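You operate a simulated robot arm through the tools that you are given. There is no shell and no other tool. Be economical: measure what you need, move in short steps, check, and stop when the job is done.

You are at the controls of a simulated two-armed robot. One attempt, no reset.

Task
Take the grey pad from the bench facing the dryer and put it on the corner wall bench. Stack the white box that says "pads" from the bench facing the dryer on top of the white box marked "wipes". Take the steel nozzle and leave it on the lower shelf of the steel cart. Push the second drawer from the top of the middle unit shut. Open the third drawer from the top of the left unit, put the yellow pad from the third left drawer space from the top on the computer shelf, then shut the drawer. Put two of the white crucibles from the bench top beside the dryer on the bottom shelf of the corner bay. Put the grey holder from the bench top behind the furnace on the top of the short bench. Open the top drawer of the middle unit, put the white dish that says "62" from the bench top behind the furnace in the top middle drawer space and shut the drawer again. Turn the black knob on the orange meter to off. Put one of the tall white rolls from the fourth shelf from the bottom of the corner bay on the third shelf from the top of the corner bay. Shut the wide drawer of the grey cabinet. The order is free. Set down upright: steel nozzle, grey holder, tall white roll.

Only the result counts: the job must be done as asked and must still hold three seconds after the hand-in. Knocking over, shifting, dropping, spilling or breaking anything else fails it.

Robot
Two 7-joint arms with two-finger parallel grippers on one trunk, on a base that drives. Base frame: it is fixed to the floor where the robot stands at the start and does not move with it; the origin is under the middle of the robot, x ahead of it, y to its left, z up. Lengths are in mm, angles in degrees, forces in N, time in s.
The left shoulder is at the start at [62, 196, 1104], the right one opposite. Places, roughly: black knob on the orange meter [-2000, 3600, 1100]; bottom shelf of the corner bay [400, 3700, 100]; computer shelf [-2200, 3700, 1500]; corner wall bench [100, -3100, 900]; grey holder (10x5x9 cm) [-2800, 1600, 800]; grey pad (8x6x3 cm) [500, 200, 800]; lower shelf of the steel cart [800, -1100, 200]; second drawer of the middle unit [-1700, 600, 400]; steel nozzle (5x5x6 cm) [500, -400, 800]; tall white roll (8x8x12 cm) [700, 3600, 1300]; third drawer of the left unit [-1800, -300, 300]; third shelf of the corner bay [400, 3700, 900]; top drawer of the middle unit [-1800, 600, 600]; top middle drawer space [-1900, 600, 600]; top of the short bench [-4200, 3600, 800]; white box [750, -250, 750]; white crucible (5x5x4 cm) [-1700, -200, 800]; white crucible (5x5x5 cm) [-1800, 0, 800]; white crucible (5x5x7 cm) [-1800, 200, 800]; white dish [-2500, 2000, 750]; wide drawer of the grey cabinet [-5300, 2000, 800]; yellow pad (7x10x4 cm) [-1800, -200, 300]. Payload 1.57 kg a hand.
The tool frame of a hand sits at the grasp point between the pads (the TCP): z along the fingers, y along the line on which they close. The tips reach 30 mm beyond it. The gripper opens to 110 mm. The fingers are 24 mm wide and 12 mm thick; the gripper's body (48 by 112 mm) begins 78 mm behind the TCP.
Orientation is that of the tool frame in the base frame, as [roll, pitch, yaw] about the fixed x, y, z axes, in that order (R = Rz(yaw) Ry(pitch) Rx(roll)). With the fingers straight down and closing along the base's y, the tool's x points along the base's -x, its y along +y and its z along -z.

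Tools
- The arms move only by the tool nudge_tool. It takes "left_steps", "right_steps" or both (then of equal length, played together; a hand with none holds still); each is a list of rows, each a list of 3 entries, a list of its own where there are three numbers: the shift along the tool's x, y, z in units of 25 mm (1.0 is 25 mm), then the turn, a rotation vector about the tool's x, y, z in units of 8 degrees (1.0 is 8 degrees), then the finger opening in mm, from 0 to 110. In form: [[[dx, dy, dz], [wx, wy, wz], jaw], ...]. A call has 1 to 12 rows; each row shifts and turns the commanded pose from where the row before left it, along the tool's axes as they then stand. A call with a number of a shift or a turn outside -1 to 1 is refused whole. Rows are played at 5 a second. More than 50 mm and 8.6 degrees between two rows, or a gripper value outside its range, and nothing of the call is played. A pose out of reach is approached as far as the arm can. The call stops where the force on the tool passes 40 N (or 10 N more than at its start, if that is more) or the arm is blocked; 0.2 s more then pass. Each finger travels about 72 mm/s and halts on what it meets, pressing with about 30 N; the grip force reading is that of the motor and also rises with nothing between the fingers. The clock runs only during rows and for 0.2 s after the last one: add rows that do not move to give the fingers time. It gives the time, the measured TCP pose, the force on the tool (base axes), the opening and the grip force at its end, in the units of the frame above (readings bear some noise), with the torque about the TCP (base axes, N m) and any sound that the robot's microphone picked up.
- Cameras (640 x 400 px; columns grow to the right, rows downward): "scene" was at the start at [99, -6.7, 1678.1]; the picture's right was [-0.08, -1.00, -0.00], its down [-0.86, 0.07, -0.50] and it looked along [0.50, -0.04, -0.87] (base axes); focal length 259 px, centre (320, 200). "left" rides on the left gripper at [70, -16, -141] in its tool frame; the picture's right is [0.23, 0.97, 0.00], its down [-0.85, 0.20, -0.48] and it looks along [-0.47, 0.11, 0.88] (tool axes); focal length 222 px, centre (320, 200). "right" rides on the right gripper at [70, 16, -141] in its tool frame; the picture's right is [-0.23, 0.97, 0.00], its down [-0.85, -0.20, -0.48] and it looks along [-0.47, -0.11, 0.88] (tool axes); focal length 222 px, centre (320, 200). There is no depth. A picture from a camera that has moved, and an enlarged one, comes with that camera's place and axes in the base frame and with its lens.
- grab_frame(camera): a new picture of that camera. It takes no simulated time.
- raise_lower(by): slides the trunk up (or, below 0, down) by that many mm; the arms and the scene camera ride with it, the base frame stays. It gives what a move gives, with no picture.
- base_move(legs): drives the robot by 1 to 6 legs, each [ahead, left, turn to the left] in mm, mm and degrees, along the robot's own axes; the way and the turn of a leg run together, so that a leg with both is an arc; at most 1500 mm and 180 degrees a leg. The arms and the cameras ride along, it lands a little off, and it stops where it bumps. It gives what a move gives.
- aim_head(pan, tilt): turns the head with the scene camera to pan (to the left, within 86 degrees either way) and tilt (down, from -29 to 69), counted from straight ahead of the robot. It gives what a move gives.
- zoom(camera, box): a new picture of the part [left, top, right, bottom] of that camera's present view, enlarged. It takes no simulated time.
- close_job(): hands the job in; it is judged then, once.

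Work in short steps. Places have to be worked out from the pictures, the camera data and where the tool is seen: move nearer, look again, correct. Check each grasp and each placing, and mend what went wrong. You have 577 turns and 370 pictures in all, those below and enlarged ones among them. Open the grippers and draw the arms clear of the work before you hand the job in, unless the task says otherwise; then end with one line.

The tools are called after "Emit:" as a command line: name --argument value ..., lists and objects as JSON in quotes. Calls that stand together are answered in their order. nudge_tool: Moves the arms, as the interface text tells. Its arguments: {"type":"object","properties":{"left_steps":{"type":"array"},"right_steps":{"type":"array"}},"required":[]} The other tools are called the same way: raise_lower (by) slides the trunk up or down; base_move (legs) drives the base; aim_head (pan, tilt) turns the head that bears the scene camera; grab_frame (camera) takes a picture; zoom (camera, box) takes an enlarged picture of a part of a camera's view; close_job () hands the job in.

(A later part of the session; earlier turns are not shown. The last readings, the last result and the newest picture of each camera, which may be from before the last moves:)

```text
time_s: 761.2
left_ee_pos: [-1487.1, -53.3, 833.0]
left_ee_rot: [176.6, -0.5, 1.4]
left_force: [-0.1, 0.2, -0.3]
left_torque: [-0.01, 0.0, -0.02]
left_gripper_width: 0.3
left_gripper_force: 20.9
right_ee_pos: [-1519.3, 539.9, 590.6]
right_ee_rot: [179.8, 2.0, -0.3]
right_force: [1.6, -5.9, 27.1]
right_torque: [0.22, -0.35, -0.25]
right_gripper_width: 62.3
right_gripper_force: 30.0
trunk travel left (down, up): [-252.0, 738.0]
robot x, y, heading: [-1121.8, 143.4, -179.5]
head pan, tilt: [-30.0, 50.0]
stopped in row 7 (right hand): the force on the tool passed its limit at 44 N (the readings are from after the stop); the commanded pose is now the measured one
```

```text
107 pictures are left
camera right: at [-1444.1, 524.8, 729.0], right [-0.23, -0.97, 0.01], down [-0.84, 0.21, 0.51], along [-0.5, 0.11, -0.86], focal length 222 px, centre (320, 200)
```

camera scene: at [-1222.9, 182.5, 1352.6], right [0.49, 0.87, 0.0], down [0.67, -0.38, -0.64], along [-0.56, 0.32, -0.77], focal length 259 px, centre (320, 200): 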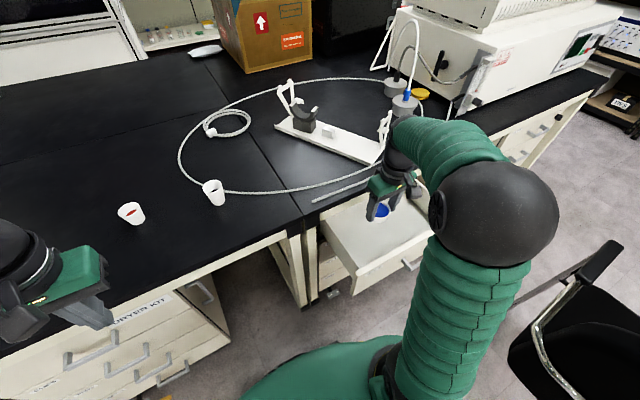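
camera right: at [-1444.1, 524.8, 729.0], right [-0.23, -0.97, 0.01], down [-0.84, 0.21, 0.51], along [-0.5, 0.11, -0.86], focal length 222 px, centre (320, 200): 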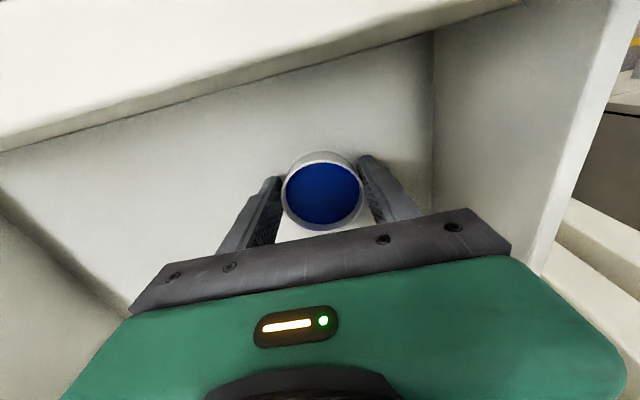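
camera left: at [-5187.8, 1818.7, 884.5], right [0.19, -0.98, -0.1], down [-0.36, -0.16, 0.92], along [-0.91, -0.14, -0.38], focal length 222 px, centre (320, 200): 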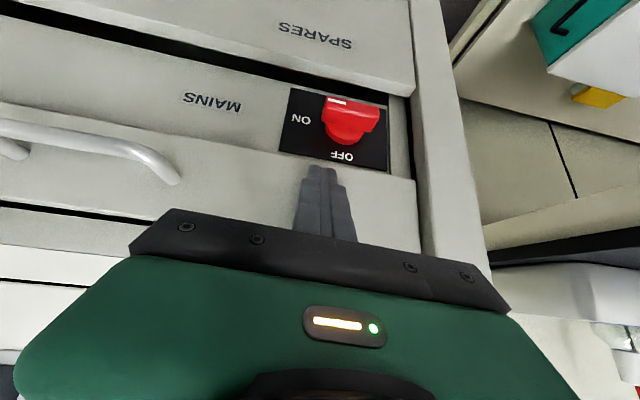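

Contact with the drawer floor. I release and lift out.

Emit:
nudge_tool --right_steps '[[[0, 0, -0.03], [0, 0, 0], 66], [[0, 0, 0], [0, 0, 0], 78], [[0, 0, 0], [0, 0, 0], 85], [[0, 0, -0.4], [0, 0, 0], 85], [[0, 0, -1], [0, 0, 0], 85], [[0, 0, -1], [0, 0, 0], 85], [[0, 0, -1], [0, 0, 0], 85], [[0, 0, -1], [0, 0, 0], 85], [[0, 0, -1], [0, 0, 0], 85]]'

Emit:
grab_frame --camera "right"

```text
time_s: 763.2
left_ee_pos: [-1488.8, -50.8, 833.5]
left_ee_rot: [176.3, -0.6, 1.6]
left_force: [0.8, 0.6, -0.5]
left_torque: [0.02, 0.01, -0.02]
left_gripper_width: 0.0
left_gripper_force: 21.3
right_ee_pos: [-1512.5, 541.8, 722.6]
right_ee_rot: [179.5, 1.8, -0.5]
right_force: [0.1, 0.2, 0.1]
right_torque: [-0.03, -0.02, 0.0]
right_gripper_width: 85.1
right_gripper_force: 0.1
trunk travel left (down, up): [-252.0, 738.0]
robot x, y, heading: [-1123.8, 145.2, -179.6]
head pan, tilt: [-30.0, 50.0]
```

```text
106 pictures are left
camera right: at [-1439.5, 527.2, 861.7], right [-0.23, -0.97, 0.01], down [-0.84, 0.21, 0.5], along [-0.49, 0.11, -0.86], focal length 222 px, centre (320, 200)
```

right: 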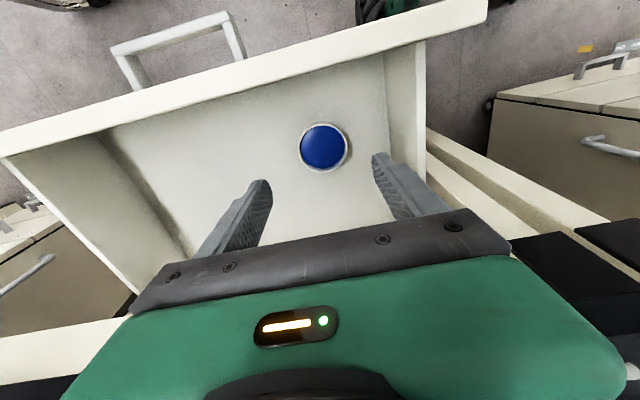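

The dish stands in the drawer. Now to close it: I raise the hand, move it in front of the panel (left of the handle), close the fingers and tilt them forward.

Emit:
nudge_tool --right_steps '[[[0, 0, -1], [0, 0, 0], 60], [[0, 0, -1], [0, 0, 0], 40], [[0, 0, -1], [0, 0, 0], 20], [[1, 0.6, 0], [0, 0, 0], 0], [[1, 0.6, 0], [0, 0, 0], 0], [[1, 0.6, 0], [0, 0, 0], 0], [[1, 0, 0], [0, 0, 0], 0], [[1, 0, 0], [0, 0, 0], 0], [[1, 0, 0], [0, 0, 0], 0], [[1, 0, 0], [0, 0, 0], 0]]'

Emit:
grab_frame --camera "scene"

Emit:
grab_frame --camera "right"

```text
time_s: 765.4
left_ee_pos: [-1489.4, -49.1, 831.4]
left_ee_rot: [176.4, -0.6, 1.6]
left_force: [-0.3, 0.1, 0.0]
left_torque: [0.02, 0.01, -0.02]
left_gripper_width: 0.0
left_gripper_force: 21.5
right_ee_pos: [-1390.3, 493.2, 792.3]
right_ee_rot: [179.4, 1.4, 0.8]
right_force: [0.0, 0.7, -0.8]
right_torque: [-0.01, 0.01, 0.01]
right_gripper_width: 0.1
right_gripper_force: 21.2
right hand out of reach, approached as far as the arm can: row 9, 10
trunk travel left (down, up): [-252.0, 738.0]
robot x, y, heading: [-1122.2, 142.2, -179.6]
head pan, tilt: [-30.0, 50.0]
```

```text
105 pictures are left
camera scene: at [-1222.2, 182.2, 1242.3], right [0.49, 0.87, 0.0], down [0.67, -0.38, -0.64], along [-0.56, 0.32, -0.77], focal length 259 px, centre (320, 200)
```

scene: 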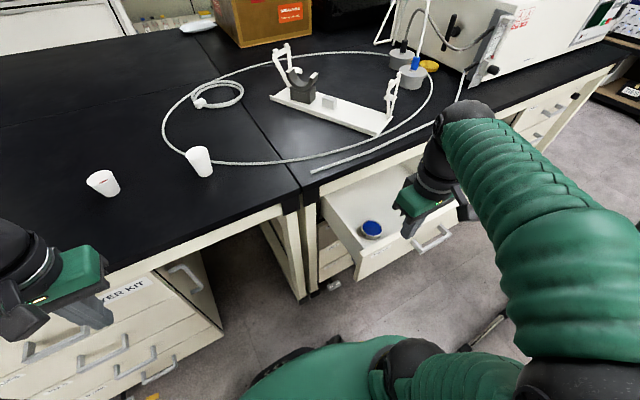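

```text
104 pictures are left
camera right: at [-1316.9, 481.4, 932.1], right [-0.21, -0.98, 0.02], down [-0.85, 0.19, 0.5], along [-0.49, 0.09, -0.87], focal length 222 px, centre (320, 200)
```

right: 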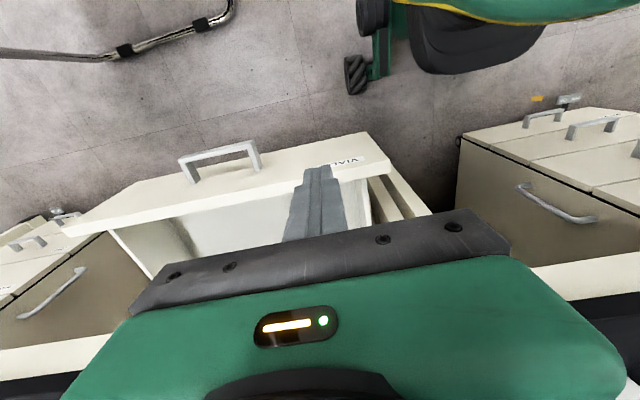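

The right elbow is too near the chair's backrest here. I shift the base left 140 at once, then bring the hand back to the panel's left part.

Emit:
base_move --legs '[[0, 140, 0]]'

Emit:
base_move --legs '[[95, 0, 0]]'

Emit:
nudge_tool --right_steps '[[[1, -0.6, 0], [0, 0, 0], 0], [[1, -0.8, 0], [0, 0, 0], 0], [[1, -0.8, 0], [0, 0, 0], 0], [[1, -0.8, 0], [0, 0, 0], 0], [[0.4, -0.8, 0], [0, 0, 0], 0], [[0, -0.8, 0], [0, 0, 0], 0]]'

Emit:
grab_frame --camera "scene"

Emit:
grab_frame --camera "right"

```text
time_s: 766.8
left_ee_pos: [-1488.4, -190.3, 832.6]
left_ee_rot: [176.3, -0.5, 1.4]
left_force: [0.5, 0.8, 0.1]
left_torque: [0.03, 0.01, -0.04]
left_gripper_width: 0.1
left_gripper_force: 21.5
right_ee_pos: [-1388.2, 356.9, 790.0]
right_ee_rot: [179.0, 1.1, 0.1]
right_force: [0.1, 0.1, 0.4]
right_torque: [-0.04, 0.06, -0.02]
right_gripper_width: 0.2
right_gripper_force: 21.4
trunk travel left (down, up): [-252.0, 738.0]
robot x, y, heading: [-1121.1, 8.4, -179.6]
head pan, tilt: [-30.0, 50.0]
```

```text
time_s: 767.9
left_ee_pos: [-1580.5, -191.1, 832.5]
left_ee_rot: [176.4, -0.7, 1.5]
left_force: [-0.5, -0.8, 0.0]
left_torque: [-0.03, -0.03, 0.04]
left_gripper_width: 0.1
left_gripper_force: 21.1
right_ee_pos: [-1482.7, 354.9, 789.6]
right_ee_rot: [179.0, 1.0, 0.5]
right_force: [-0.1, -0.2, -0.2]
right_torque: [0.02, -0.03, 0.01]
right_gripper_width: 0.0
right_gripper_force: 21.3
trunk travel left (down, up): [-252.0, 738.0]
robot x, y, heading: [-1215.1, 1.3, -179.7]
head pan, tilt: [-30.0, 50.0]
```

```text
time_s: 768.4
left_ee_pos: [-1580.6, -193.2, 833.1]
left_ee_rot: [176.4, -0.6, 1.5]
left_force: [0.1, 0.3, 0.3]
left_torque: [0.0, 0.01, 0.01]
left_gripper_width: 0.0
left_gripper_force: 21.5
right_ee_pos: [-1493.0, 327.3, 780.0]
right_ee_rot: [177.8, -0.3, 15.4]
right_force: [0.1, -0.1, -0.1]
right_torque: [0.0, 0.02, -0.02]
right_gripper_width: 0.0
right_gripper_force: 21.6
right hand out of reach, approached as far as the arm can: row 1
trunk travel left (down, up): [-252.0, 738.0]
robot x, y, heading: [-1220.1, 5.8, -179.5]
head pan, tilt: [-30.0, 50.0]
stopped in row 2 (right hand): the arm was blocked; the commanded pose is now the measured one
```

```text
103 pictures are left
camera scene: at [-1314.6, 40.4, 1241.9], right [0.49, 0.87, 0.0], down [0.67, -0.38, -0.64], along [-0.56, 0.32, -0.77], focal length 259 px, centre (320, 200)
```

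scene: 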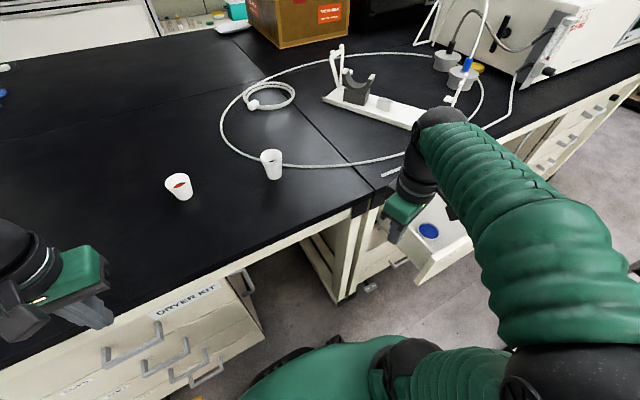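

```text
102 pictures are left
camera right: at [-1423.0, 337.2, 921.2], right [0.04, -1.0, 0.04], down [-0.88, -0.02, 0.47], along [-0.47, -0.05, -0.88], focal length 222 px, centre (320, 200)
```

right: 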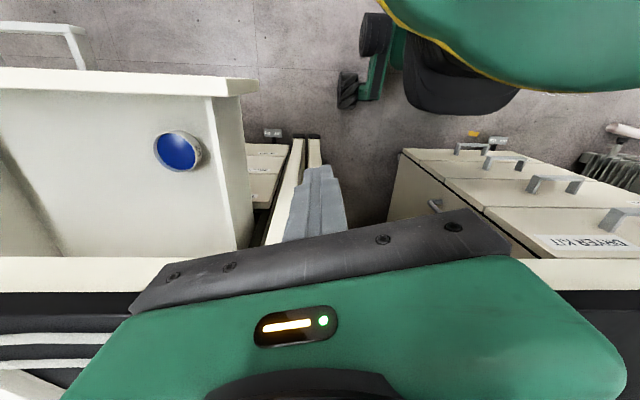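

The arm can't fold in that far at this height. I raise the trunk, reposition the hand there (where it folds better), then lower in front of the panel as before.

Emit:
raise_lower --by 260

Emit:
nudge_tool --right_steps '[[[0, 0, 1], [0, 0, 0.7], 0], [[0, 0, 1], [0, 0, 0.7], 0], [[0, 0, 1], [0, 0, 0.5], 0], [[0, 0, 1], [0, 0, 0], 0], [[0.6, -1, 0], [0, 0, 0], 0], [[0.6, -1, 0], [0, 0, 0], 0], [[0.6, -1, 0], [0, 0, 0], 0], [[0.6, -1, 0], [0, 0, 0], 0], [[0.6, -1, 0], [0, 0, 0], 0], [[0.8, -1, 0], [0, 0, 0], 0], [[1, 0, 0], [0, 0, 0], 0]]'

Emit:
grab_frame --camera "scene"

```text
time_s: 771.1
left_ee_pos: [-1581.9, -191.8, 1092.7]
left_ee_rot: [176.4, -0.6, 1.4]
left_force: [0.2, -0.1, 0.5]
left_torque: [0.02, 0.01, 0.03]
left_gripper_width: 0.0
left_gripper_force: 21.5
right_ee_pos: [-1490.8, 330.0, 1041.1]
right_ee_rot: [177.9, 0.0, 14.6]
right_force: [-0.5, 0.0, -0.7]
right_torque: [0.0, 0.02, -0.01]
right_gripper_width: 0.0
right_gripper_force: 21.3
trunk travel left (down, up): [-512.0, 478.0]
robot x, y, heading: [-1221.2, 3.7, -179.9]
head pan, tilt: [-30.0, 50.0]
```

```text
time_s: 773.5
left_ee_pos: [-1580.5, -192.8, 1093.1]
left_ee_rot: [176.4, -0.6, 1.5]
left_force: [-0.3, -0.2, 1.1]
left_torque: [-0.01, 0.01, -0.03]
left_gripper_width: 0.0
left_gripper_force: 20.8
right_ee_pos: [-1366.1, 476.2, 936.9]
right_ee_rot: [178.1, -0.4, -0.4]
right_force: [-0.8, -0.4, -0.6]
right_torque: [-0.01, 0.01, -0.01]
right_gripper_width: 0.0
right_gripper_force: 21.1
trunk travel left (down, up): [-512.0, 478.0]
robot x, y, heading: [-1212.7, 3.5, -179.6]
head pan, tilt: [-30.0, 50.0]
```

```text
101 pictures are left
camera scene: at [-1312.8, 41.6, 1502.7], right [0.49, 0.87, 0.0], down [0.67, -0.38, -0.64], along [-0.56, 0.32, -0.77], focal length 259 px, centre (320, 200)
```

scene: 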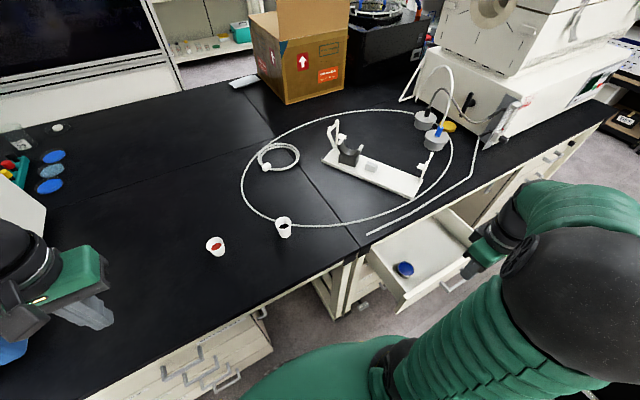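

Good. I lower the trunk 200 and the arm 95 in front of the panel.

Emit:
raise_lower --by -200

Emit:
nudge_tool --right_steps '[[[0, 0, 1], [0, 0, 0], 0], [[0, 0, 1], [0, 0, 0], 0], [[0, 0, 1], [0, 0, 0], 0], [[0, 0, 0.8], [0, 0, 0], 0]]'

Emit:
grab_frame --camera "right"

Emit:
grab_frame --camera "scene"

```text
time_s: 775.6
left_ee_pos: [-1580.8, -192.7, 893.2]
left_ee_rot: [176.4, -0.6, 1.5]
left_force: [0.5, -0.1, 0.1]
left_torque: [-0.02, 0.03, 0.0]
left_gripper_width: 0.1
left_gripper_force: 20.8
right_ee_pos: [-1368.1, 476.0, 734.8]
right_ee_rot: [177.9, -0.5, -0.4]
right_force: [-0.1, -0.3, 0.0]
right_torque: [-0.01, -0.02, 0.0]
right_gripper_width: 0.0
right_gripper_force: 21.1
trunk travel left (down, up): [-312.0, 678.0]
robot x, y, heading: [-1215.2, 6.9, -179.5]
head pan, tilt: [-30.0, 50.0]
```

```text
time_s: 776.6
left_ee_pos: [-1579.9, -190.8, 892.7]
left_ee_rot: [176.3, -0.6, 1.4]
left_force: [0.3, -0.5, -0.3]
left_torque: [-0.01, 0.02, -0.01]
left_gripper_width: 0.1
left_gripper_force: 21.3
right_ee_pos: [-1366.2, 472.7, 640.0]
right_ee_rot: [177.9, -0.5, -0.5]
right_force: [0.0, 0.1, -0.3]
right_torque: [0.01, 0.0, 0.0]
right_gripper_width: 0.0
right_gripper_force: 21.6
trunk travel left (down, up): [-312.0, 678.0]
robot x, y, heading: [-1217.3, 2.1, -179.7]
head pan, tilt: [-30.0, 50.0]
```

```text
100 pictures are left
camera right: at [-1298.9, 463.1, 782.2], right [-0.24, -0.97, 0.03], down [-0.86, 0.22, 0.46], along [-0.46, 0.08, -0.89], focal length 222 px, centre (320, 200)
```

right: 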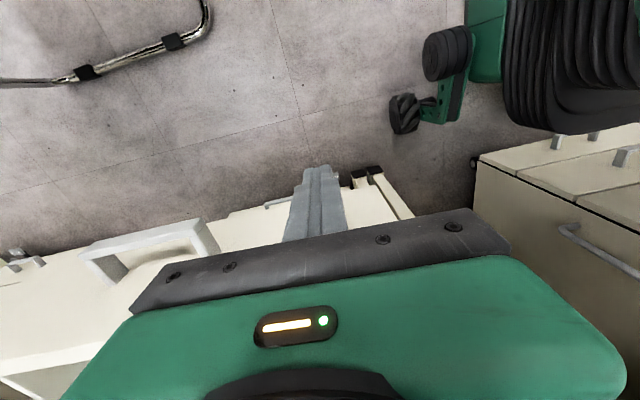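

```text
99 pictures are left
camera scene: at [-1314.5, 42.5, 1302.5], right [0.49, 0.87, 0.0], down [0.67, -0.38, -0.64], along [-0.56, 0.32, -0.77], focal length 259 px, centre (320, 200)
```

scene: 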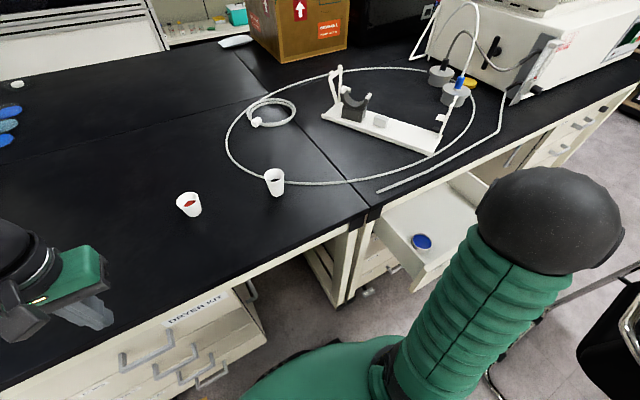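

In front of the panel. I push 125 mm with the vertical tool first.

Emit:
nudge_tool --right_steps '[[[-0.7, 0, 0], [0, 0, 0], 0], [[-0.7, 0, 0], [0, 0, 0], 0], [[-0.6, 0, 0], [0, 0, 0], 0], [[-0.6, 0, 0], [0, 0, 0], 0], [[-0.6, 0, 0], [0, 0, 0], 0], [[-0.6, 0, 0], [0, 0, 0], 0], [[-0.6, 0, 0], [0, 0, 0], 0], [[-0.6, 0, 0], [0, 0, 0], 0]]'

Emit:
nudge_tool --right_steps '[[[0.6, 0, 0], [0, 0, 0], 0], [[0.6, 0, 0], [0, -1, 0], 0], [[0.3, 0, 0], [0, -1, 0], 0], [[0, 0, 0], [0, -1, 0], 0], [[0, 0, 0], [0, -1, 0], 0], [[0, 0, 0], [0, -1, 0], 0]]'

Emit:
grab_frame --camera "scene"

Emit:
grab_frame --camera "right"

```text
time_s: 778.4
left_ee_pos: [-1581.1, -191.6, 891.8]
left_ee_rot: [176.4, -0.6, 1.5]
left_force: [0.1, 0.8, 0.1]
left_torque: [-0.02, 0.0, 0.01]
left_gripper_width: 0.0
left_gripper_force: 21.2
right_ee_pos: [-1492.9, 472.7, 640.4]
right_ee_rot: [178.0, -0.5, -0.5]
right_force: [0.4, -0.1, -0.2]
right_torque: [-0.02, 0.03, -0.01]
right_gripper_width: 0.0
right_gripper_force: 21.6
trunk travel left (down, up): [-312.0, 678.0]
robot x, y, heading: [-1214.4, 2.2, -179.6]
head pan, tilt: [-30.0, 50.0]
```

```text
time_s: 779.8
left_ee_pos: [-1581.5, -191.3, 892.4]
left_ee_rot: [176.3, -0.6, 1.4]
left_force: [-0.1, 0.2, -0.6]
left_torque: [0.03, 0.0, 0.03]
left_gripper_width: 0.2
left_gripper_force: 20.8
right_ee_pos: [-1454.8, 473.0, 639.6]
right_ee_rot: [177.3, 39.6, -2.3]
right_force: [0.2, 0.5, 0.5]
right_torque: [0.03, 0.02, 0.0]
right_gripper_width: 0.0
right_gripper_force: 21.4
trunk travel left (down, up): [-312.0, 678.0]
robot x, y, heading: [-1216.5, 3.4, -179.8]
head pan, tilt: [-30.0, 50.0]
```

```text
98 pictures are left
camera scene: at [-1313.8, 42.9, 1302.6], right [0.49, 0.87, 0.0], down [0.67, -0.38, -0.64], along [-0.56, 0.32, -0.77], focal length 259 px, centre (320, 200)
```

scene: 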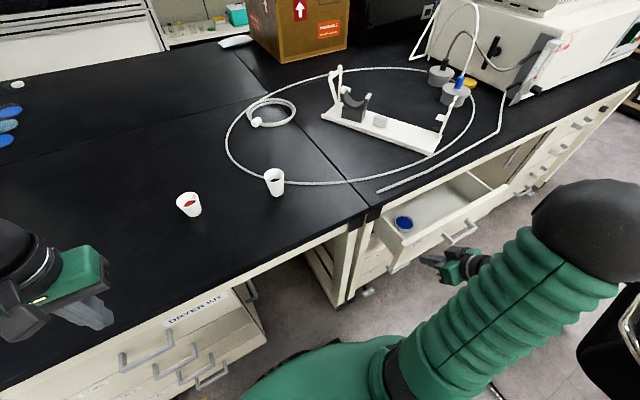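

```text
97 pictures are left
camera right: at [-1310.9, 459.6, 703.5], right [-0.18, -0.97, 0.18], down [-0.35, 0.24, 0.91], along [-0.92, 0.1, -0.38], focal length 222 px, centre (320, 200)
```

right: 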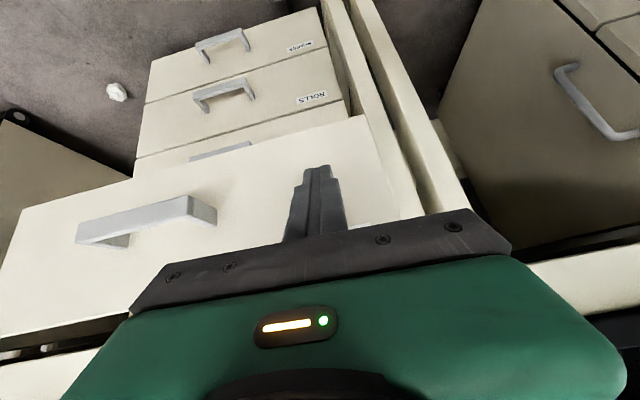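

Emit:
nudge_tool --right_steps '[[[-0.62, 0.03, 0.51], [0, 0, 0], 0], [[-0.62, 0.03, 0.51], [0, 0, 0], 0], [[-0.5, 0.02, 0.41], [0, 0, 0], 0], [[-0.5, 0.02, 0.41], [0, 0, 0], 0], [[-0.5, 0.02, 0.41], [0, 0, 0], 0], [[-0.5, 0.02, 0.41], [0, 0, 0], 0], [[-0.5, 0.02, 0.41], [0, 0, 0], 0], [[-0.5, 0.02, 0.41], [0, 0, 0], 0], [[-0.5, 0.02, 0.41], [0, 0, 0], 0], [[-0.5, 0.02, 0.41], [0, 0, 0], 0]]'

Emit:
grab_frame --camera "right"

Emit:
grab_frame --camera "scene"

```text
time_s: 782.0
left_ee_pos: [-1579.3, -193.5, 893.9]
left_ee_rot: [176.5, -0.6, 1.4]
left_force: [-0.9, -1.0, 0.9]
left_torque: [0.02, -0.05, 0.0]
left_gripper_width: 0.1
left_gripper_force: 21.7
right_ee_pos: [-1608.8, 469.4, 634.9]
right_ee_rot: [177.5, 38.6, -2.8]
right_force: [6.8, 1.1, -2.3]
right_torque: [0.0, 0.64, 0.05]
right_gripper_width: 0.0
right_gripper_force: 21.1
trunk travel left (down, up): [-312.0, 678.0]
robot x, y, heading: [-1214.9, 0.6, -179.4]
head pan, tilt: [-30.0, 50.0]
stopped in row 10 (right hand): the force on the tool passed its limit at 52 N (the readings are from after the stop); the commanded pose is now the measured one
```

```text
96 pictures are left
camera right: at [-1465.5, 453.6, 703.3], right [-0.2, -0.96, 0.18], down [-0.37, 0.24, 0.9], along [-0.91, 0.11, -0.4], focal length 222 px, centre (320, 200)
```

right: 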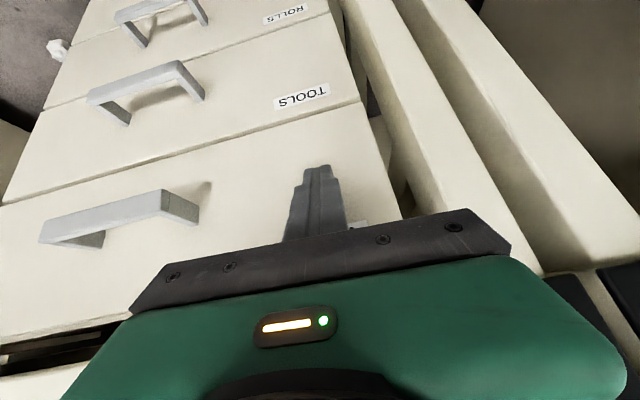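

```text
95 pictures are left
camera scene: at [-1312.9, 39.4, 1302.9], right [0.5, 0.87, 0.0], down [0.67, -0.38, -0.64], along [-0.56, 0.32, -0.77], focal length 259 px, centre (320, 200)
```

scene: 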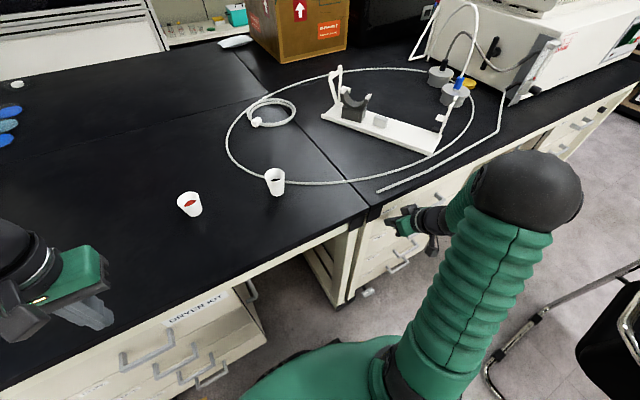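

The top drawer is shut (same stop position as its neighbour). I withdraw, move left away from the chair, and raise for crucible B.

Emit:
nudge_tool --right_steps '[[[0.4, 0, -0.33], [0, 0, 0], 20], [[0.77, 0, -0.64], [0, 0, 0], 20], [[0.77, 0, -0.64], [0, 0, 0], 20], [[0.77, 0, -0.64], [0, 0, 0], 20]]'

Emit:
base_move --legs '[[0, 240, 0]]'

Emit:
raise_lower --by 330

Emit:
aim_head --pan -15 --tilt 45

Emit:
grab_frame --camera "scene"

```text
time_s: 783.0
left_ee_pos: [-1579.2, -191.1, 892.5]
left_ee_rot: [176.4, -0.6, 1.5]
left_force: [0.0, 0.2, 0.0]
left_torque: [0.02, -0.02, 0.02]
left_gripper_width: 0.0
left_gripper_force: 21.2
right_ee_pos: [-1522.7, 468.4, 637.8]
right_ee_rot: [177.3, 38.8, -2.8]
right_force: [-0.3, 0.0, 0.7]
right_torque: [0.0, 0.03, 0.01]
right_gripper_width: 20.0
right_gripper_force: 0.1
trunk travel left (down, up): [-312.0, 678.0]
robot x, y, heading: [-1213.0, 2.7, -179.6]
head pan, tilt: [-30.0, 50.0]
```

```text
time_s: 784.8
left_ee_pos: [-1580.5, -427.0, 893.3]
left_ee_rot: [176.2, -0.5, 1.1]
left_force: [-0.3, -0.3, 0.2]
left_torque: [0.03, -0.02, -0.02]
left_gripper_width: 0.3
left_gripper_force: 21.2
right_ee_pos: [-1519.1, 231.5, 634.7]
right_ee_rot: [177.0, 38.7, -3.2]
right_force: [-0.5, -0.1, -0.3]
right_torque: [-0.01, 0.01, 0.03]
right_gripper_width: 20.1
right_gripper_force: 0.1
trunk travel left (down, up): [-312.0, 678.0]
robot x, y, heading: [-1212.4, -234.4, -180.1]
head pan, tilt: [-30.0, 50.0]
```

```text
time_s: 788.0
left_ee_pos: [-1581.0, -430.9, 1222.3]
left_ee_rot: [176.4, -0.7, 1.1]
left_force: [-0.6, 0.1, -0.1]
left_torque: [0.01, 0.01, 0.02]
left_gripper_width: 0.0
left_gripper_force: 21.5
right_ee_pos: [-1518.3, 227.6, 968.2]
right_ee_rot: [177.5, 38.7, -3.0]
right_force: [-0.9, -0.5, -0.4]
right_torque: [0.0, 0.01, 0.05]
right_gripper_width: 19.9
right_gripper_force: 0.0
trunk travel left (down, up): [-642.0, 348.0]
robot x, y, heading: [-1213.3, -236.0, -179.9]
head pan, tilt: [-30.0, 50.0]
```

```text
time_s: 788.8
left_ee_pos: [-1580.1, -432.8, 1223.5]
left_ee_rot: [176.5, -0.7, 1.1]
left_force: [0.1, -0.2, -0.4]
left_torque: [0.0, 0.04, -0.01]
left_gripper_width: 0.0
left_gripper_force: 21.0
right_ee_pos: [-1518.4, 228.4, 968.4]
right_ee_rot: [177.5, 38.6, -3.0]
right_force: [-0.8, -0.8, -0.8]
right_torque: [-0.03, 0.03, 0.01]
right_gripper_width: 19.7
right_gripper_force: 0.0
trunk travel left (down, up): [-642.0, 348.0]
robot x, y, heading: [-1215.3, -237.4, -179.9]
head pan, tilt: [-15.0, 45.0]
```

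```text
94 pictures are left
camera scene: at [-1325.5, -215.4, 1639.4], right [0.26, 0.97, 0.0], down [0.68, -0.18, -0.71], along [-0.68, 0.18, -0.71], focal length 259 px, centre (320, 200)
```

scene: 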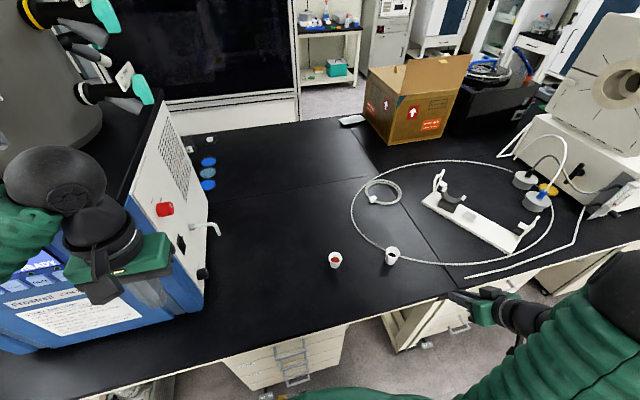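

B is at about (-1785, -35). I drive 70 ahead and swing the tilted right hand over to just behind B.

Emit:
base_move --legs '[[70, 0, 0]]'

Emit:
nudge_tool --right_steps '[[[-0.57, 0.95, 0.226], [0, 0, 0], 40], [[-0.57, 0.95, 0.226], [0, 0, 0], 60], [[-0.57, 0.95, 0.226], [0, 0, 0], 80], [[-0.57, 0.95, 0.226], [0, 0, 0], 80], [[-0.57, 0.95, 0.226], [0, 0, 0], 80], [[-0.57, 0.95, 0.226], [0, 0, 0], 80], [[-0.57, 0.95, 0.226], [0, 0, 0], 80], [[-0.57, 0.95, 0.226], [0, 0, 0], 80], [[-0.57, 0.95, 0.226], [0, 0, 0], 80], [[-0.57, 0.95, 0.226], [0, 0, 0], 80], [[-0.57, 0.95, 0.226], [0, 0, 0], 80]]'

Emit:
raise_lower --by -90

Emit:
grab_frame --camera "right"

Emit:
grab_frame --camera "scene"

```text
time_s: 789.8
left_ee_pos: [-1646.2, -431.5, 1225.2]
left_ee_rot: [176.4, -0.2, 1.0]
left_force: [0.9, 1.0, 0.2]
left_torque: [-0.01, 0.03, 0.0]
left_gripper_width: 0.0
left_gripper_force: 21.2
right_ee_pos: [-1585.0, 230.3, 969.2]
right_ee_rot: [177.4, 38.9, -3.0]
right_force: [1.4, 0.6, 0.1]
right_torque: [0.0, 0.07, 0.04]
right_gripper_width: 20.2
right_gripper_force: 0.0
trunk travel left (down, up): [-642.0, 348.0]
robot x, y, heading: [-1283.8, -234.7, -179.9]
head pan, tilt: [-15.0, 45.0]
```

```text
time_s: 792.2
left_ee_pos: [-1650.3, -433.5, 1222.3]
left_ee_rot: [176.5, -0.6, 1.0]
left_force: [-0.2, 0.3, 0.4]
left_torque: [0.03, -0.01, 0.0]
left_gripper_width: 0.0
left_gripper_force: 20.8
right_ee_pos: [-1766.4, -16.9, 1028.5]
right_ee_rot: [177.6, 38.6, -3.0]
right_force: [-0.9, -0.2, 0.2]
right_torque: [-0.01, 0.0, 0.0]
right_gripper_width: 80.0
right_gripper_force: 0.1
right hand out of reach, approached as far as the arm can: row 4, 5
trunk travel left (down, up): [-642.0, 348.0]
robot x, y, heading: [-1286.4, -235.6, -180.3]
head pan, tilt: [-15.0, 45.0]
```

```text
time_s: 793.5
left_ee_pos: [-1650.4, -431.1, 1132.7]
left_ee_rot: [176.5, -0.5, 0.9]
left_force: [0.1, 0.4, 0.6]
left_torque: [0.0, 0.0, -0.02]
left_gripper_width: 0.0
left_gripper_force: 21.3
right_ee_pos: [-1765.0, -16.4, 939.2]
right_ee_rot: [177.5, 38.6, -2.9]
right_force: [-0.8, -0.1, 0.3]
right_torque: [-0.01, 0.01, -0.02]
right_gripper_width: 79.8
right_gripper_force: 0.0
trunk travel left (down, up): [-552.0, 438.0]
robot x, y, heading: [-1285.3, -234.5, -180.2]
head pan, tilt: [-15.0, 45.0]
```

```text
93 pictures are left
camera right: at [-1622.8, -32.5, 1005.3], right [-0.2, -0.96, 0.18], down [-0.36, 0.24, 0.9], along [-0.91, 0.12, -0.4], focal length 222 px, centre (320, 200)
```

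right: 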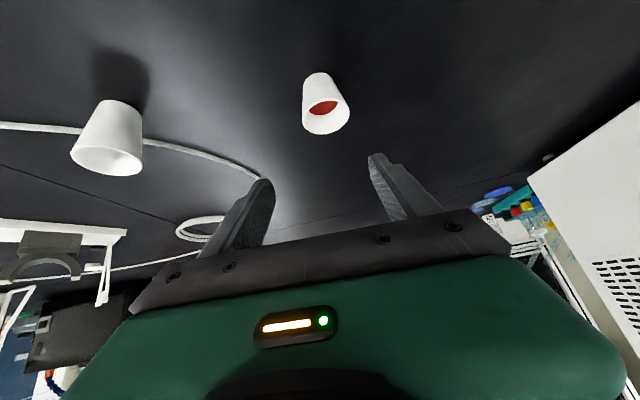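

```text
92 pictures are left
camera scene: at [-1395.2, -216.9, 1549.5], right [0.26, 0.97, 0.0], down [0.68, -0.18, -0.71], along [-0.68, 0.18, -0.71], focal length 259 px, centre (320, 200)
```

scene: 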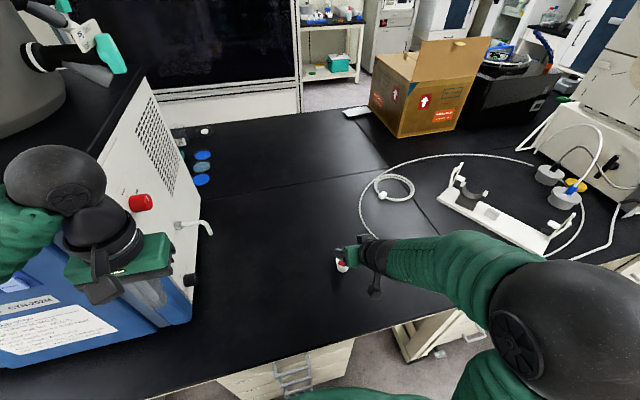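

B is at (-1783, -31). I increase the tilt to 50°, then move in and stop just around it.

Emit:
nudge_tool --right_steps '[[[0, 0.3, 0], [0, -0.7, 0], 84], [[0, 0.3, 0], [0, -0.7, 0], 84], [[0.6, 0, 0.74], [0, 0, 0], 84], [[0.6, 0, 0.74], [0, 0, 0], 84], [[0.6, 0, 0.74], [0, 0, 0], 84], [[0.6, 0, 0.74], [0, 0, 0], 84], [[0, 0, 0], [0, 0, 0], 84]]'

Emit:
grab_frame --camera "right"

```text
time_s: 794.9
left_ee_pos: [-1648.9, -431.9, 1133.4]
left_ee_rot: [176.5, -0.6, 0.9]
left_force: [-0.6, 0.1, -0.3]
left_torque: [-0.01, 0.05, -0.01]
left_gripper_width: 0.2
left_gripper_force: 21.2
right_ee_pos: [-1819.4, -36.3, 926.2]
right_ee_rot: [160.5, 58.0, -19.8]
right_force: [-0.4, -0.3, -0.3]
right_torque: [0.01, -0.01, -0.06]
right_gripper_width: 84.2
right_gripper_force: 0.0
right hand out of reach, approached as far as the arm can: row 2
trunk travel left (down, up): [-552.0, 438.0]
robot x, y, heading: [-1282.9, -234.1, -180.0]
head pan, tilt: [-15.0, 45.0]
stopped in row 7 (right hand): the arm was blocked; the commanded pose is now the measured one
```

```text
91 pictures are left
camera right: at [-1662.8, -57.3, 940.3], right [-0.17, -0.92, 0.37], down [0.0, 0.37, 0.93], along [-0.99, 0.15, -0.06], focal length 222 px, centre (320, 200)
```

right: 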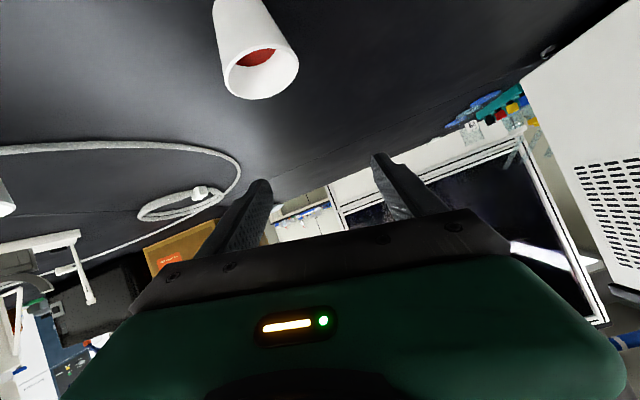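

The arm config is bad when coming in tilted. As with A, I'll go tool-down first, then tilt over the crucible.

Emit:
nudge_tool --right_steps '[[[0, 0, -1], [0, 0, 0], 84], [[0, 0, -1], [0, 1, 0], 84], [[0, 0, 0], [0, 1, 0], 84], [[0, 0, 0], [0, 1, 0], 84], [[0, 0, 0], [0, 1, 0], 84], [[0, 0, 0], [0, 1, 0], 84], [[0, 0, 0], [0, 1, 0], 84], [[0, 0, 0], [0, 1, 0], 84], [[0, 0, 0], [0, 0.3, 0], 84]]'

Emit:
grab_frame --camera "scene"

```text
time_s: 796.9
left_ee_pos: [-1648.9, -431.8, 1133.9]
left_ee_rot: [176.6, -0.6, 1.0]
left_force: [-0.1, -0.2, 0.0]
left_torque: [0.0, -0.01, -0.01]
left_gripper_width: 0.0
left_gripper_force: 21.1
right_ee_pos: [-1780.2, -47.2, 949.1]
right_ee_rot: [169.2, 3.8, -2.6]
right_force: [0.2, -0.4, -0.5]
right_torque: [-0.01, -0.01, -0.01]
right_gripper_width: 83.9
right_gripper_force: 0.2
right hand out of reach, approached as far as the arm can: row 1, 4, 5
trunk travel left (down, up): [-552.0, 438.0]
robot x, y, heading: [-1281.1, -232.8, -180.0]
head pan, tilt: [-15.0, 45.0]
```

```text
90 pictures are left
camera scene: at [-1395.8, -216.9, 1549.4], right [0.26, 0.97, 0.0], down [0.68, -0.18, -0.71], along [-0.68, 0.18, -0.71], focal length 259 px, centre (320, 200)
```

scene: 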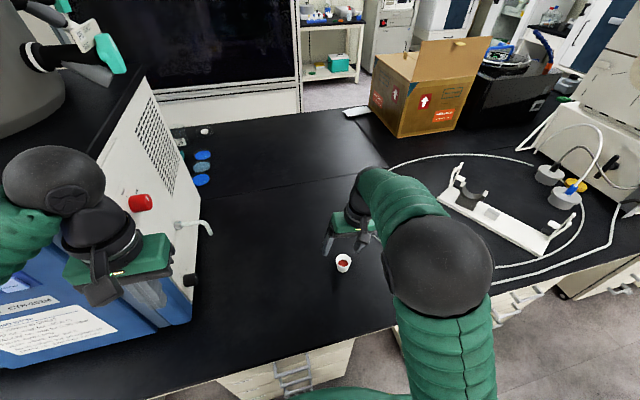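

Emit:
nudge_tool --right_steps '[[[-0.7, -0.3, 0], [0.9, 0.5, 0], 84], [[-0.7, -0.3, 0], [0.45, 0.5, 0], 84], [[0, 0, 0], [0, 0.4, 0], 84]]'

Emit:
raise_lower --by -35

Emit:
nudge_tool --right_steps '[[[0, 0, 0], [0, -1, 0], 84], [[0, 0, 0], [0, -1, 0], 84], [[0, 0, 0], [0, -1, 0], 84], [[0, 0, 0], [0, -1, 0], 84], [[0, 0, 0], [0, -1, 0], 84], [[0, 0, 0], [0, -1, 0], 84], [[0, 0, 0], [0, -1, 0], 84]]'

Emit:
grab_frame --camera "right"

```text
time_s: 797.7
left_ee_pos: [-1649.2, -432.8, 1133.1]
left_ee_rot: [176.4, -0.5, 1.0]
left_force: [0.6, 0.8, -0.7]
left_torque: [0.01, 0.01, -0.03]
left_gripper_width: 0.0
left_gripper_force: 21.4
right_ee_pos: [-1813.9, -32.1, 949.6]
right_ee_rot: [-179.9, -7.2, -1.9]
right_force: [0.1, -0.1, 1.0]
right_torque: [0.0, 0.02, 0.01]
right_gripper_width: 84.1
right_gripper_force: 0.1
trunk travel left (down, up): [-552.0, 438.0]
robot x, y, heading: [-1284.4, -232.3, -180.0]
head pan, tilt: [-15.0, 45.0]
```

```text
time_s: 798.5
left_ee_pos: [-1648.8, -431.3, 1098.4]
left_ee_rot: [176.6, -0.5, 1.0]
left_force: [-0.6, -0.2, 0.3]
left_torque: [0.06, -0.01, 0.01]
left_gripper_width: 0.1
left_gripper_force: 20.7
right_ee_pos: [-1815.2, -33.0, 914.8]
right_ee_rot: [-179.9, -7.2, -1.8]
right_force: [-0.3, 0.3, -0.3]
right_torque: [0.02, 0.03, 0.01]
right_gripper_width: 83.8
right_gripper_force: 0.1
trunk travel left (down, up): [-517.0, 473.0]
robot x, y, heading: [-1282.0, -236.4, -180.1]
head pan, tilt: [-15.0, 45.0]
```

```text
time_s: 800.1
left_ee_pos: [-1649.7, -431.4, 1097.9]
left_ee_rot: [176.5, -0.4, 1.1]
left_force: [-0.6, -0.2, 0.5]
left_torque: [0.0, 0.0, -0.03]
left_gripper_width: 0.0
left_gripper_force: 21.3
right_ee_pos: [-1814.1, -32.1, 914.8]
right_ee_rot: [180.0, 48.8, -1.8]
right_force: [-0.3, 0.4, 0.1]
right_torque: [0.02, -0.01, -0.01]
right_gripper_width: 84.0
right_gripper_force: 0.1
trunk travel left (down, up): [-517.0, 473.0]
robot x, y, heading: [-1285.3, -240.1, -180.1]
head pan, tilt: [-15.0, 45.0]
```

```text
89 pictures are left
camera right: at [-1662.8, -52.1, 954.7], right [-0.18, -0.97, 0.17], down [-0.2, 0.21, 0.96], along [-0.96, 0.14, -0.23], focal length 222 px, centre (320, 200)
```

right: 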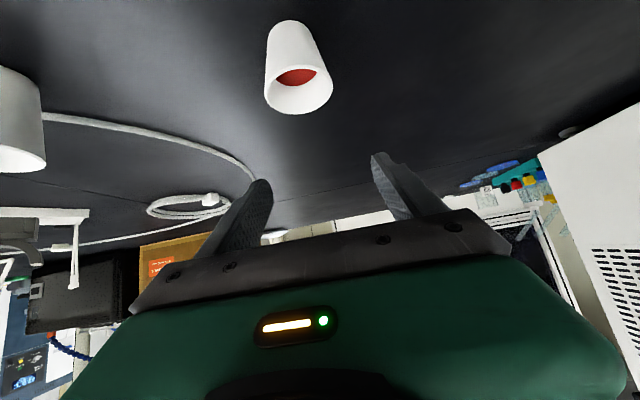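

Tilt achieved cleanly. I shift back 31, lower 70, and close gently on B.

Emit:
nudge_tool --right_steps '[[[0.82, 0, -0.93], [0, 0, 0], 84], [[0.7, 0, 0.617], [0, 0, 0], 84], [[0.7, 0, 0.617], [0, 0, 0], 84], [[0.7, 0, 0.617], [0, 0, 0], 84], [[0, 0, 0], [0, 0, 0], 70], [[0, 0, 0], [0, 0, 0], 55], [[0, 0, 0], [0, 0, 0], 40], [[0, 0, 0], [0, 0, 0], 25], [[0, 0, 0], [0, 0, 0], 25]]'

Emit:
grab_frame --camera "right"

```text
time_s: 802.1
left_ee_pos: [-1649.2, -432.3, 1098.0]
left_ee_rot: [176.5, -0.4, 1.0]
left_force: [1.2, -0.5, 0.0]
left_torque: [-0.01, 0.02, 0.01]
left_gripper_width: 0.0
left_gripper_force: 21.5
right_ee_pos: [-1784.7, -32.3, 844.4]
right_ee_rot: [179.9, 48.8, -1.9]
right_force: [-0.5, -1.1, 0.4]
right_torque: [-0.02, 0.02, 0.0]
right_gripper_width: 45.9
right_gripper_force: 29.6
trunk travel left (down, up): [-517.0, 473.0]
robot x, y, heading: [-1285.1, -234.8, -180.0]
head pan, tilt: [-15.0, 45.0]
```

```text
88 pictures are left
camera right: at [-1633.2, -52.6, 884.1], right [-0.18, -0.97, 0.17], down [-0.2, 0.21, 0.96], along [-0.96, 0.14, -0.23], focal length 222 px, centre (320, 200)
```

right: 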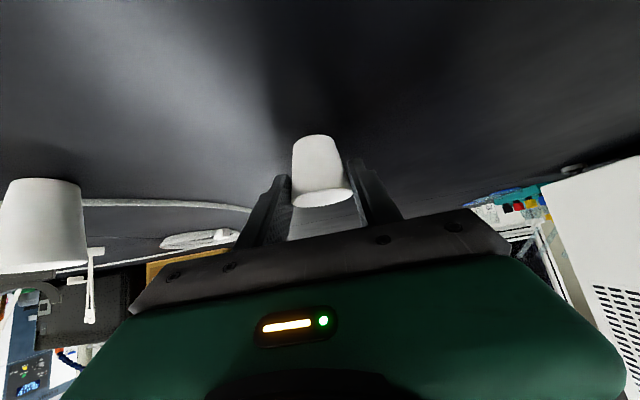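

B is gripped upright (46 mm). I raise, back away, and carry it to the corner bay.

Emit:
raise_lower --by 180

Emit:
base_move --legs '[[-1200, 0, 0], [0, 0, -90]]'

Emit:
base_move --legs '[[1450, 0, 0], [1400, 0, 0]]'

Emit:
aim_head --pan 0 --tilt 40

Emit:
grab_frame --camera "scene"

Emit:
grab_frame --camera "right"

```text
time_s: 804.1
left_ee_pos: [-1649.6, -432.5, 1277.4]
left_ee_rot: [176.6, -0.5, 1.1]
left_force: [-0.7, -0.2, 0.3]
left_torque: [0.01, -0.01, 0.0]
left_gripper_width: 0.0
left_gripper_force: 21.6
right_ee_pos: [-1785.3, -31.7, 1024.1]
right_ee_rot: [179.9, 48.7, -1.9]
right_force: [-1.0, -0.1, -1.1]
right_torque: [-0.02, 0.01, -0.01]
right_gripper_width: 45.8
right_gripper_force: 30.2
trunk travel left (down, up): [-697.0, 293.0]
robot x, y, heading: [-1284.9, -237.5, -179.7]
head pan, tilt: [-15.0, 45.0]
```

```text
time_s: 813.9
left_ee_pos: [-291.6, 124.1, 1277.2]
left_ee_rot: [176.6, -0.4, -88.4]
left_force: [-0.2, 0.8, 0.4]
left_torque: [-0.04, 0.02, -0.01]
left_gripper_width: 0.0
left_gripper_force: 21.4
right_ee_pos: [107.0, 262.6, 1023.8]
right_ee_rot: [179.9, 48.8, -91.2]
right_force: [-0.8, 0.1, 0.1]
right_torque: [-0.02, -0.02, -0.01]
right_gripper_width: 43.0
right_gripper_force: 30.1
trunk travel left (down, up): [-697.0, 293.0]
robot x, y, heading: [-94.0, -239.2, 90.7]
head pan, tilt: [-15.0, 45.0]
```

```text
time_s: 827.7
left_ee_pos: [-334.6, 2965.7, 1278.8]
left_ee_rot: [176.4, -0.4, -87.9]
left_force: [0.5, 0.7, -0.3]
left_torque: [-0.03, -0.01, -0.07]
left_gripper_width: 0.0
left_gripper_force: 21.5
right_ee_pos: [63.8, 3107.5, 1024.7]
right_ee_rot: [179.9, 48.9, -90.9]
right_force: [-0.4, -0.1, -0.7]
right_torque: [0.04, 0.02, 0.03]
right_gripper_width: 42.8
right_gripper_force: 30.3
trunk travel left (down, up): [-697.0, 293.0]
robot x, y, heading: [-133.3, 2603.8, 91.1]
head pan, tilt: [-15.0, 45.0]
```

```text
time_s: 828.5
left_ee_pos: [-333.8, 2965.6, 1277.6]
left_ee_rot: [176.6, -0.4, -88.0]
left_force: [0.2, 0.1, 0.6]
left_torque: [-0.04, -0.01, 0.01]
left_gripper_width: 0.0
left_gripper_force: 21.1
right_ee_pos: [62.8, 3107.1, 1023.9]
right_ee_rot: [179.9, 49.0, -90.9]
right_force: [1.0, 0.2, -0.4]
right_torque: [0.02, -0.01, -0.01]
right_gripper_width: 43.1
right_gripper_force: 30.5
trunk travel left (down, up): [-697.0, 293.0]
robot x, y, heading: [-130.1, 2604.8, 91.0]
head pan, tilt: [0.0, 40.0]
```

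```text
87 pictures are left
camera scene: at [-135.4, 2722.6, 1701.6], right [1.0, 0.02, 0.0], down [0.01, -0.64, -0.76], along [-0.01, 0.76, -0.64], focal length 259 px, centre (320, 200)
```

scene: 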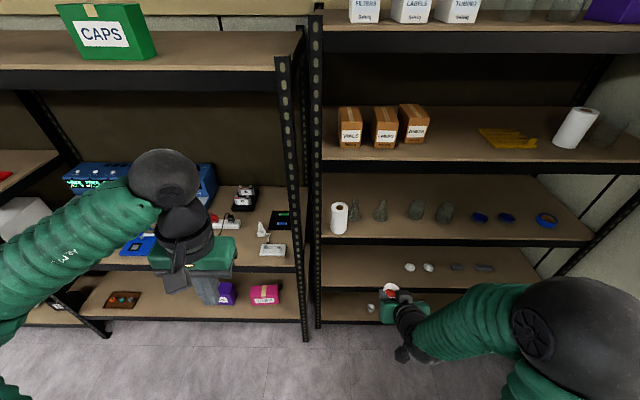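

```text
86 pictures are left
camera right: at [44.2, 2956.7, 1064.5], right [-0.97, 0.16, 0.17], down [0.2, 0.2, 0.96], along [0.12, 0.97, -0.23], focal length 222 px, centre (320, 200)
```

right: 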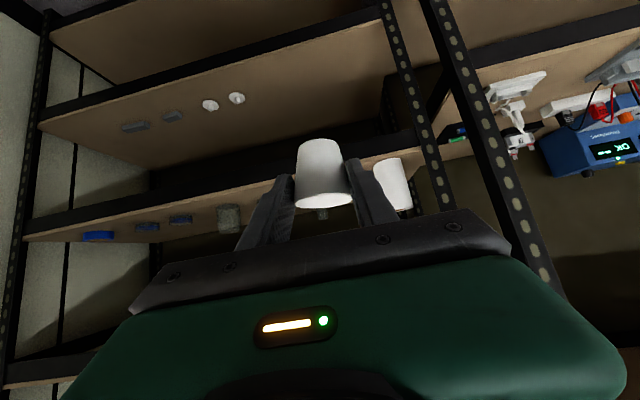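

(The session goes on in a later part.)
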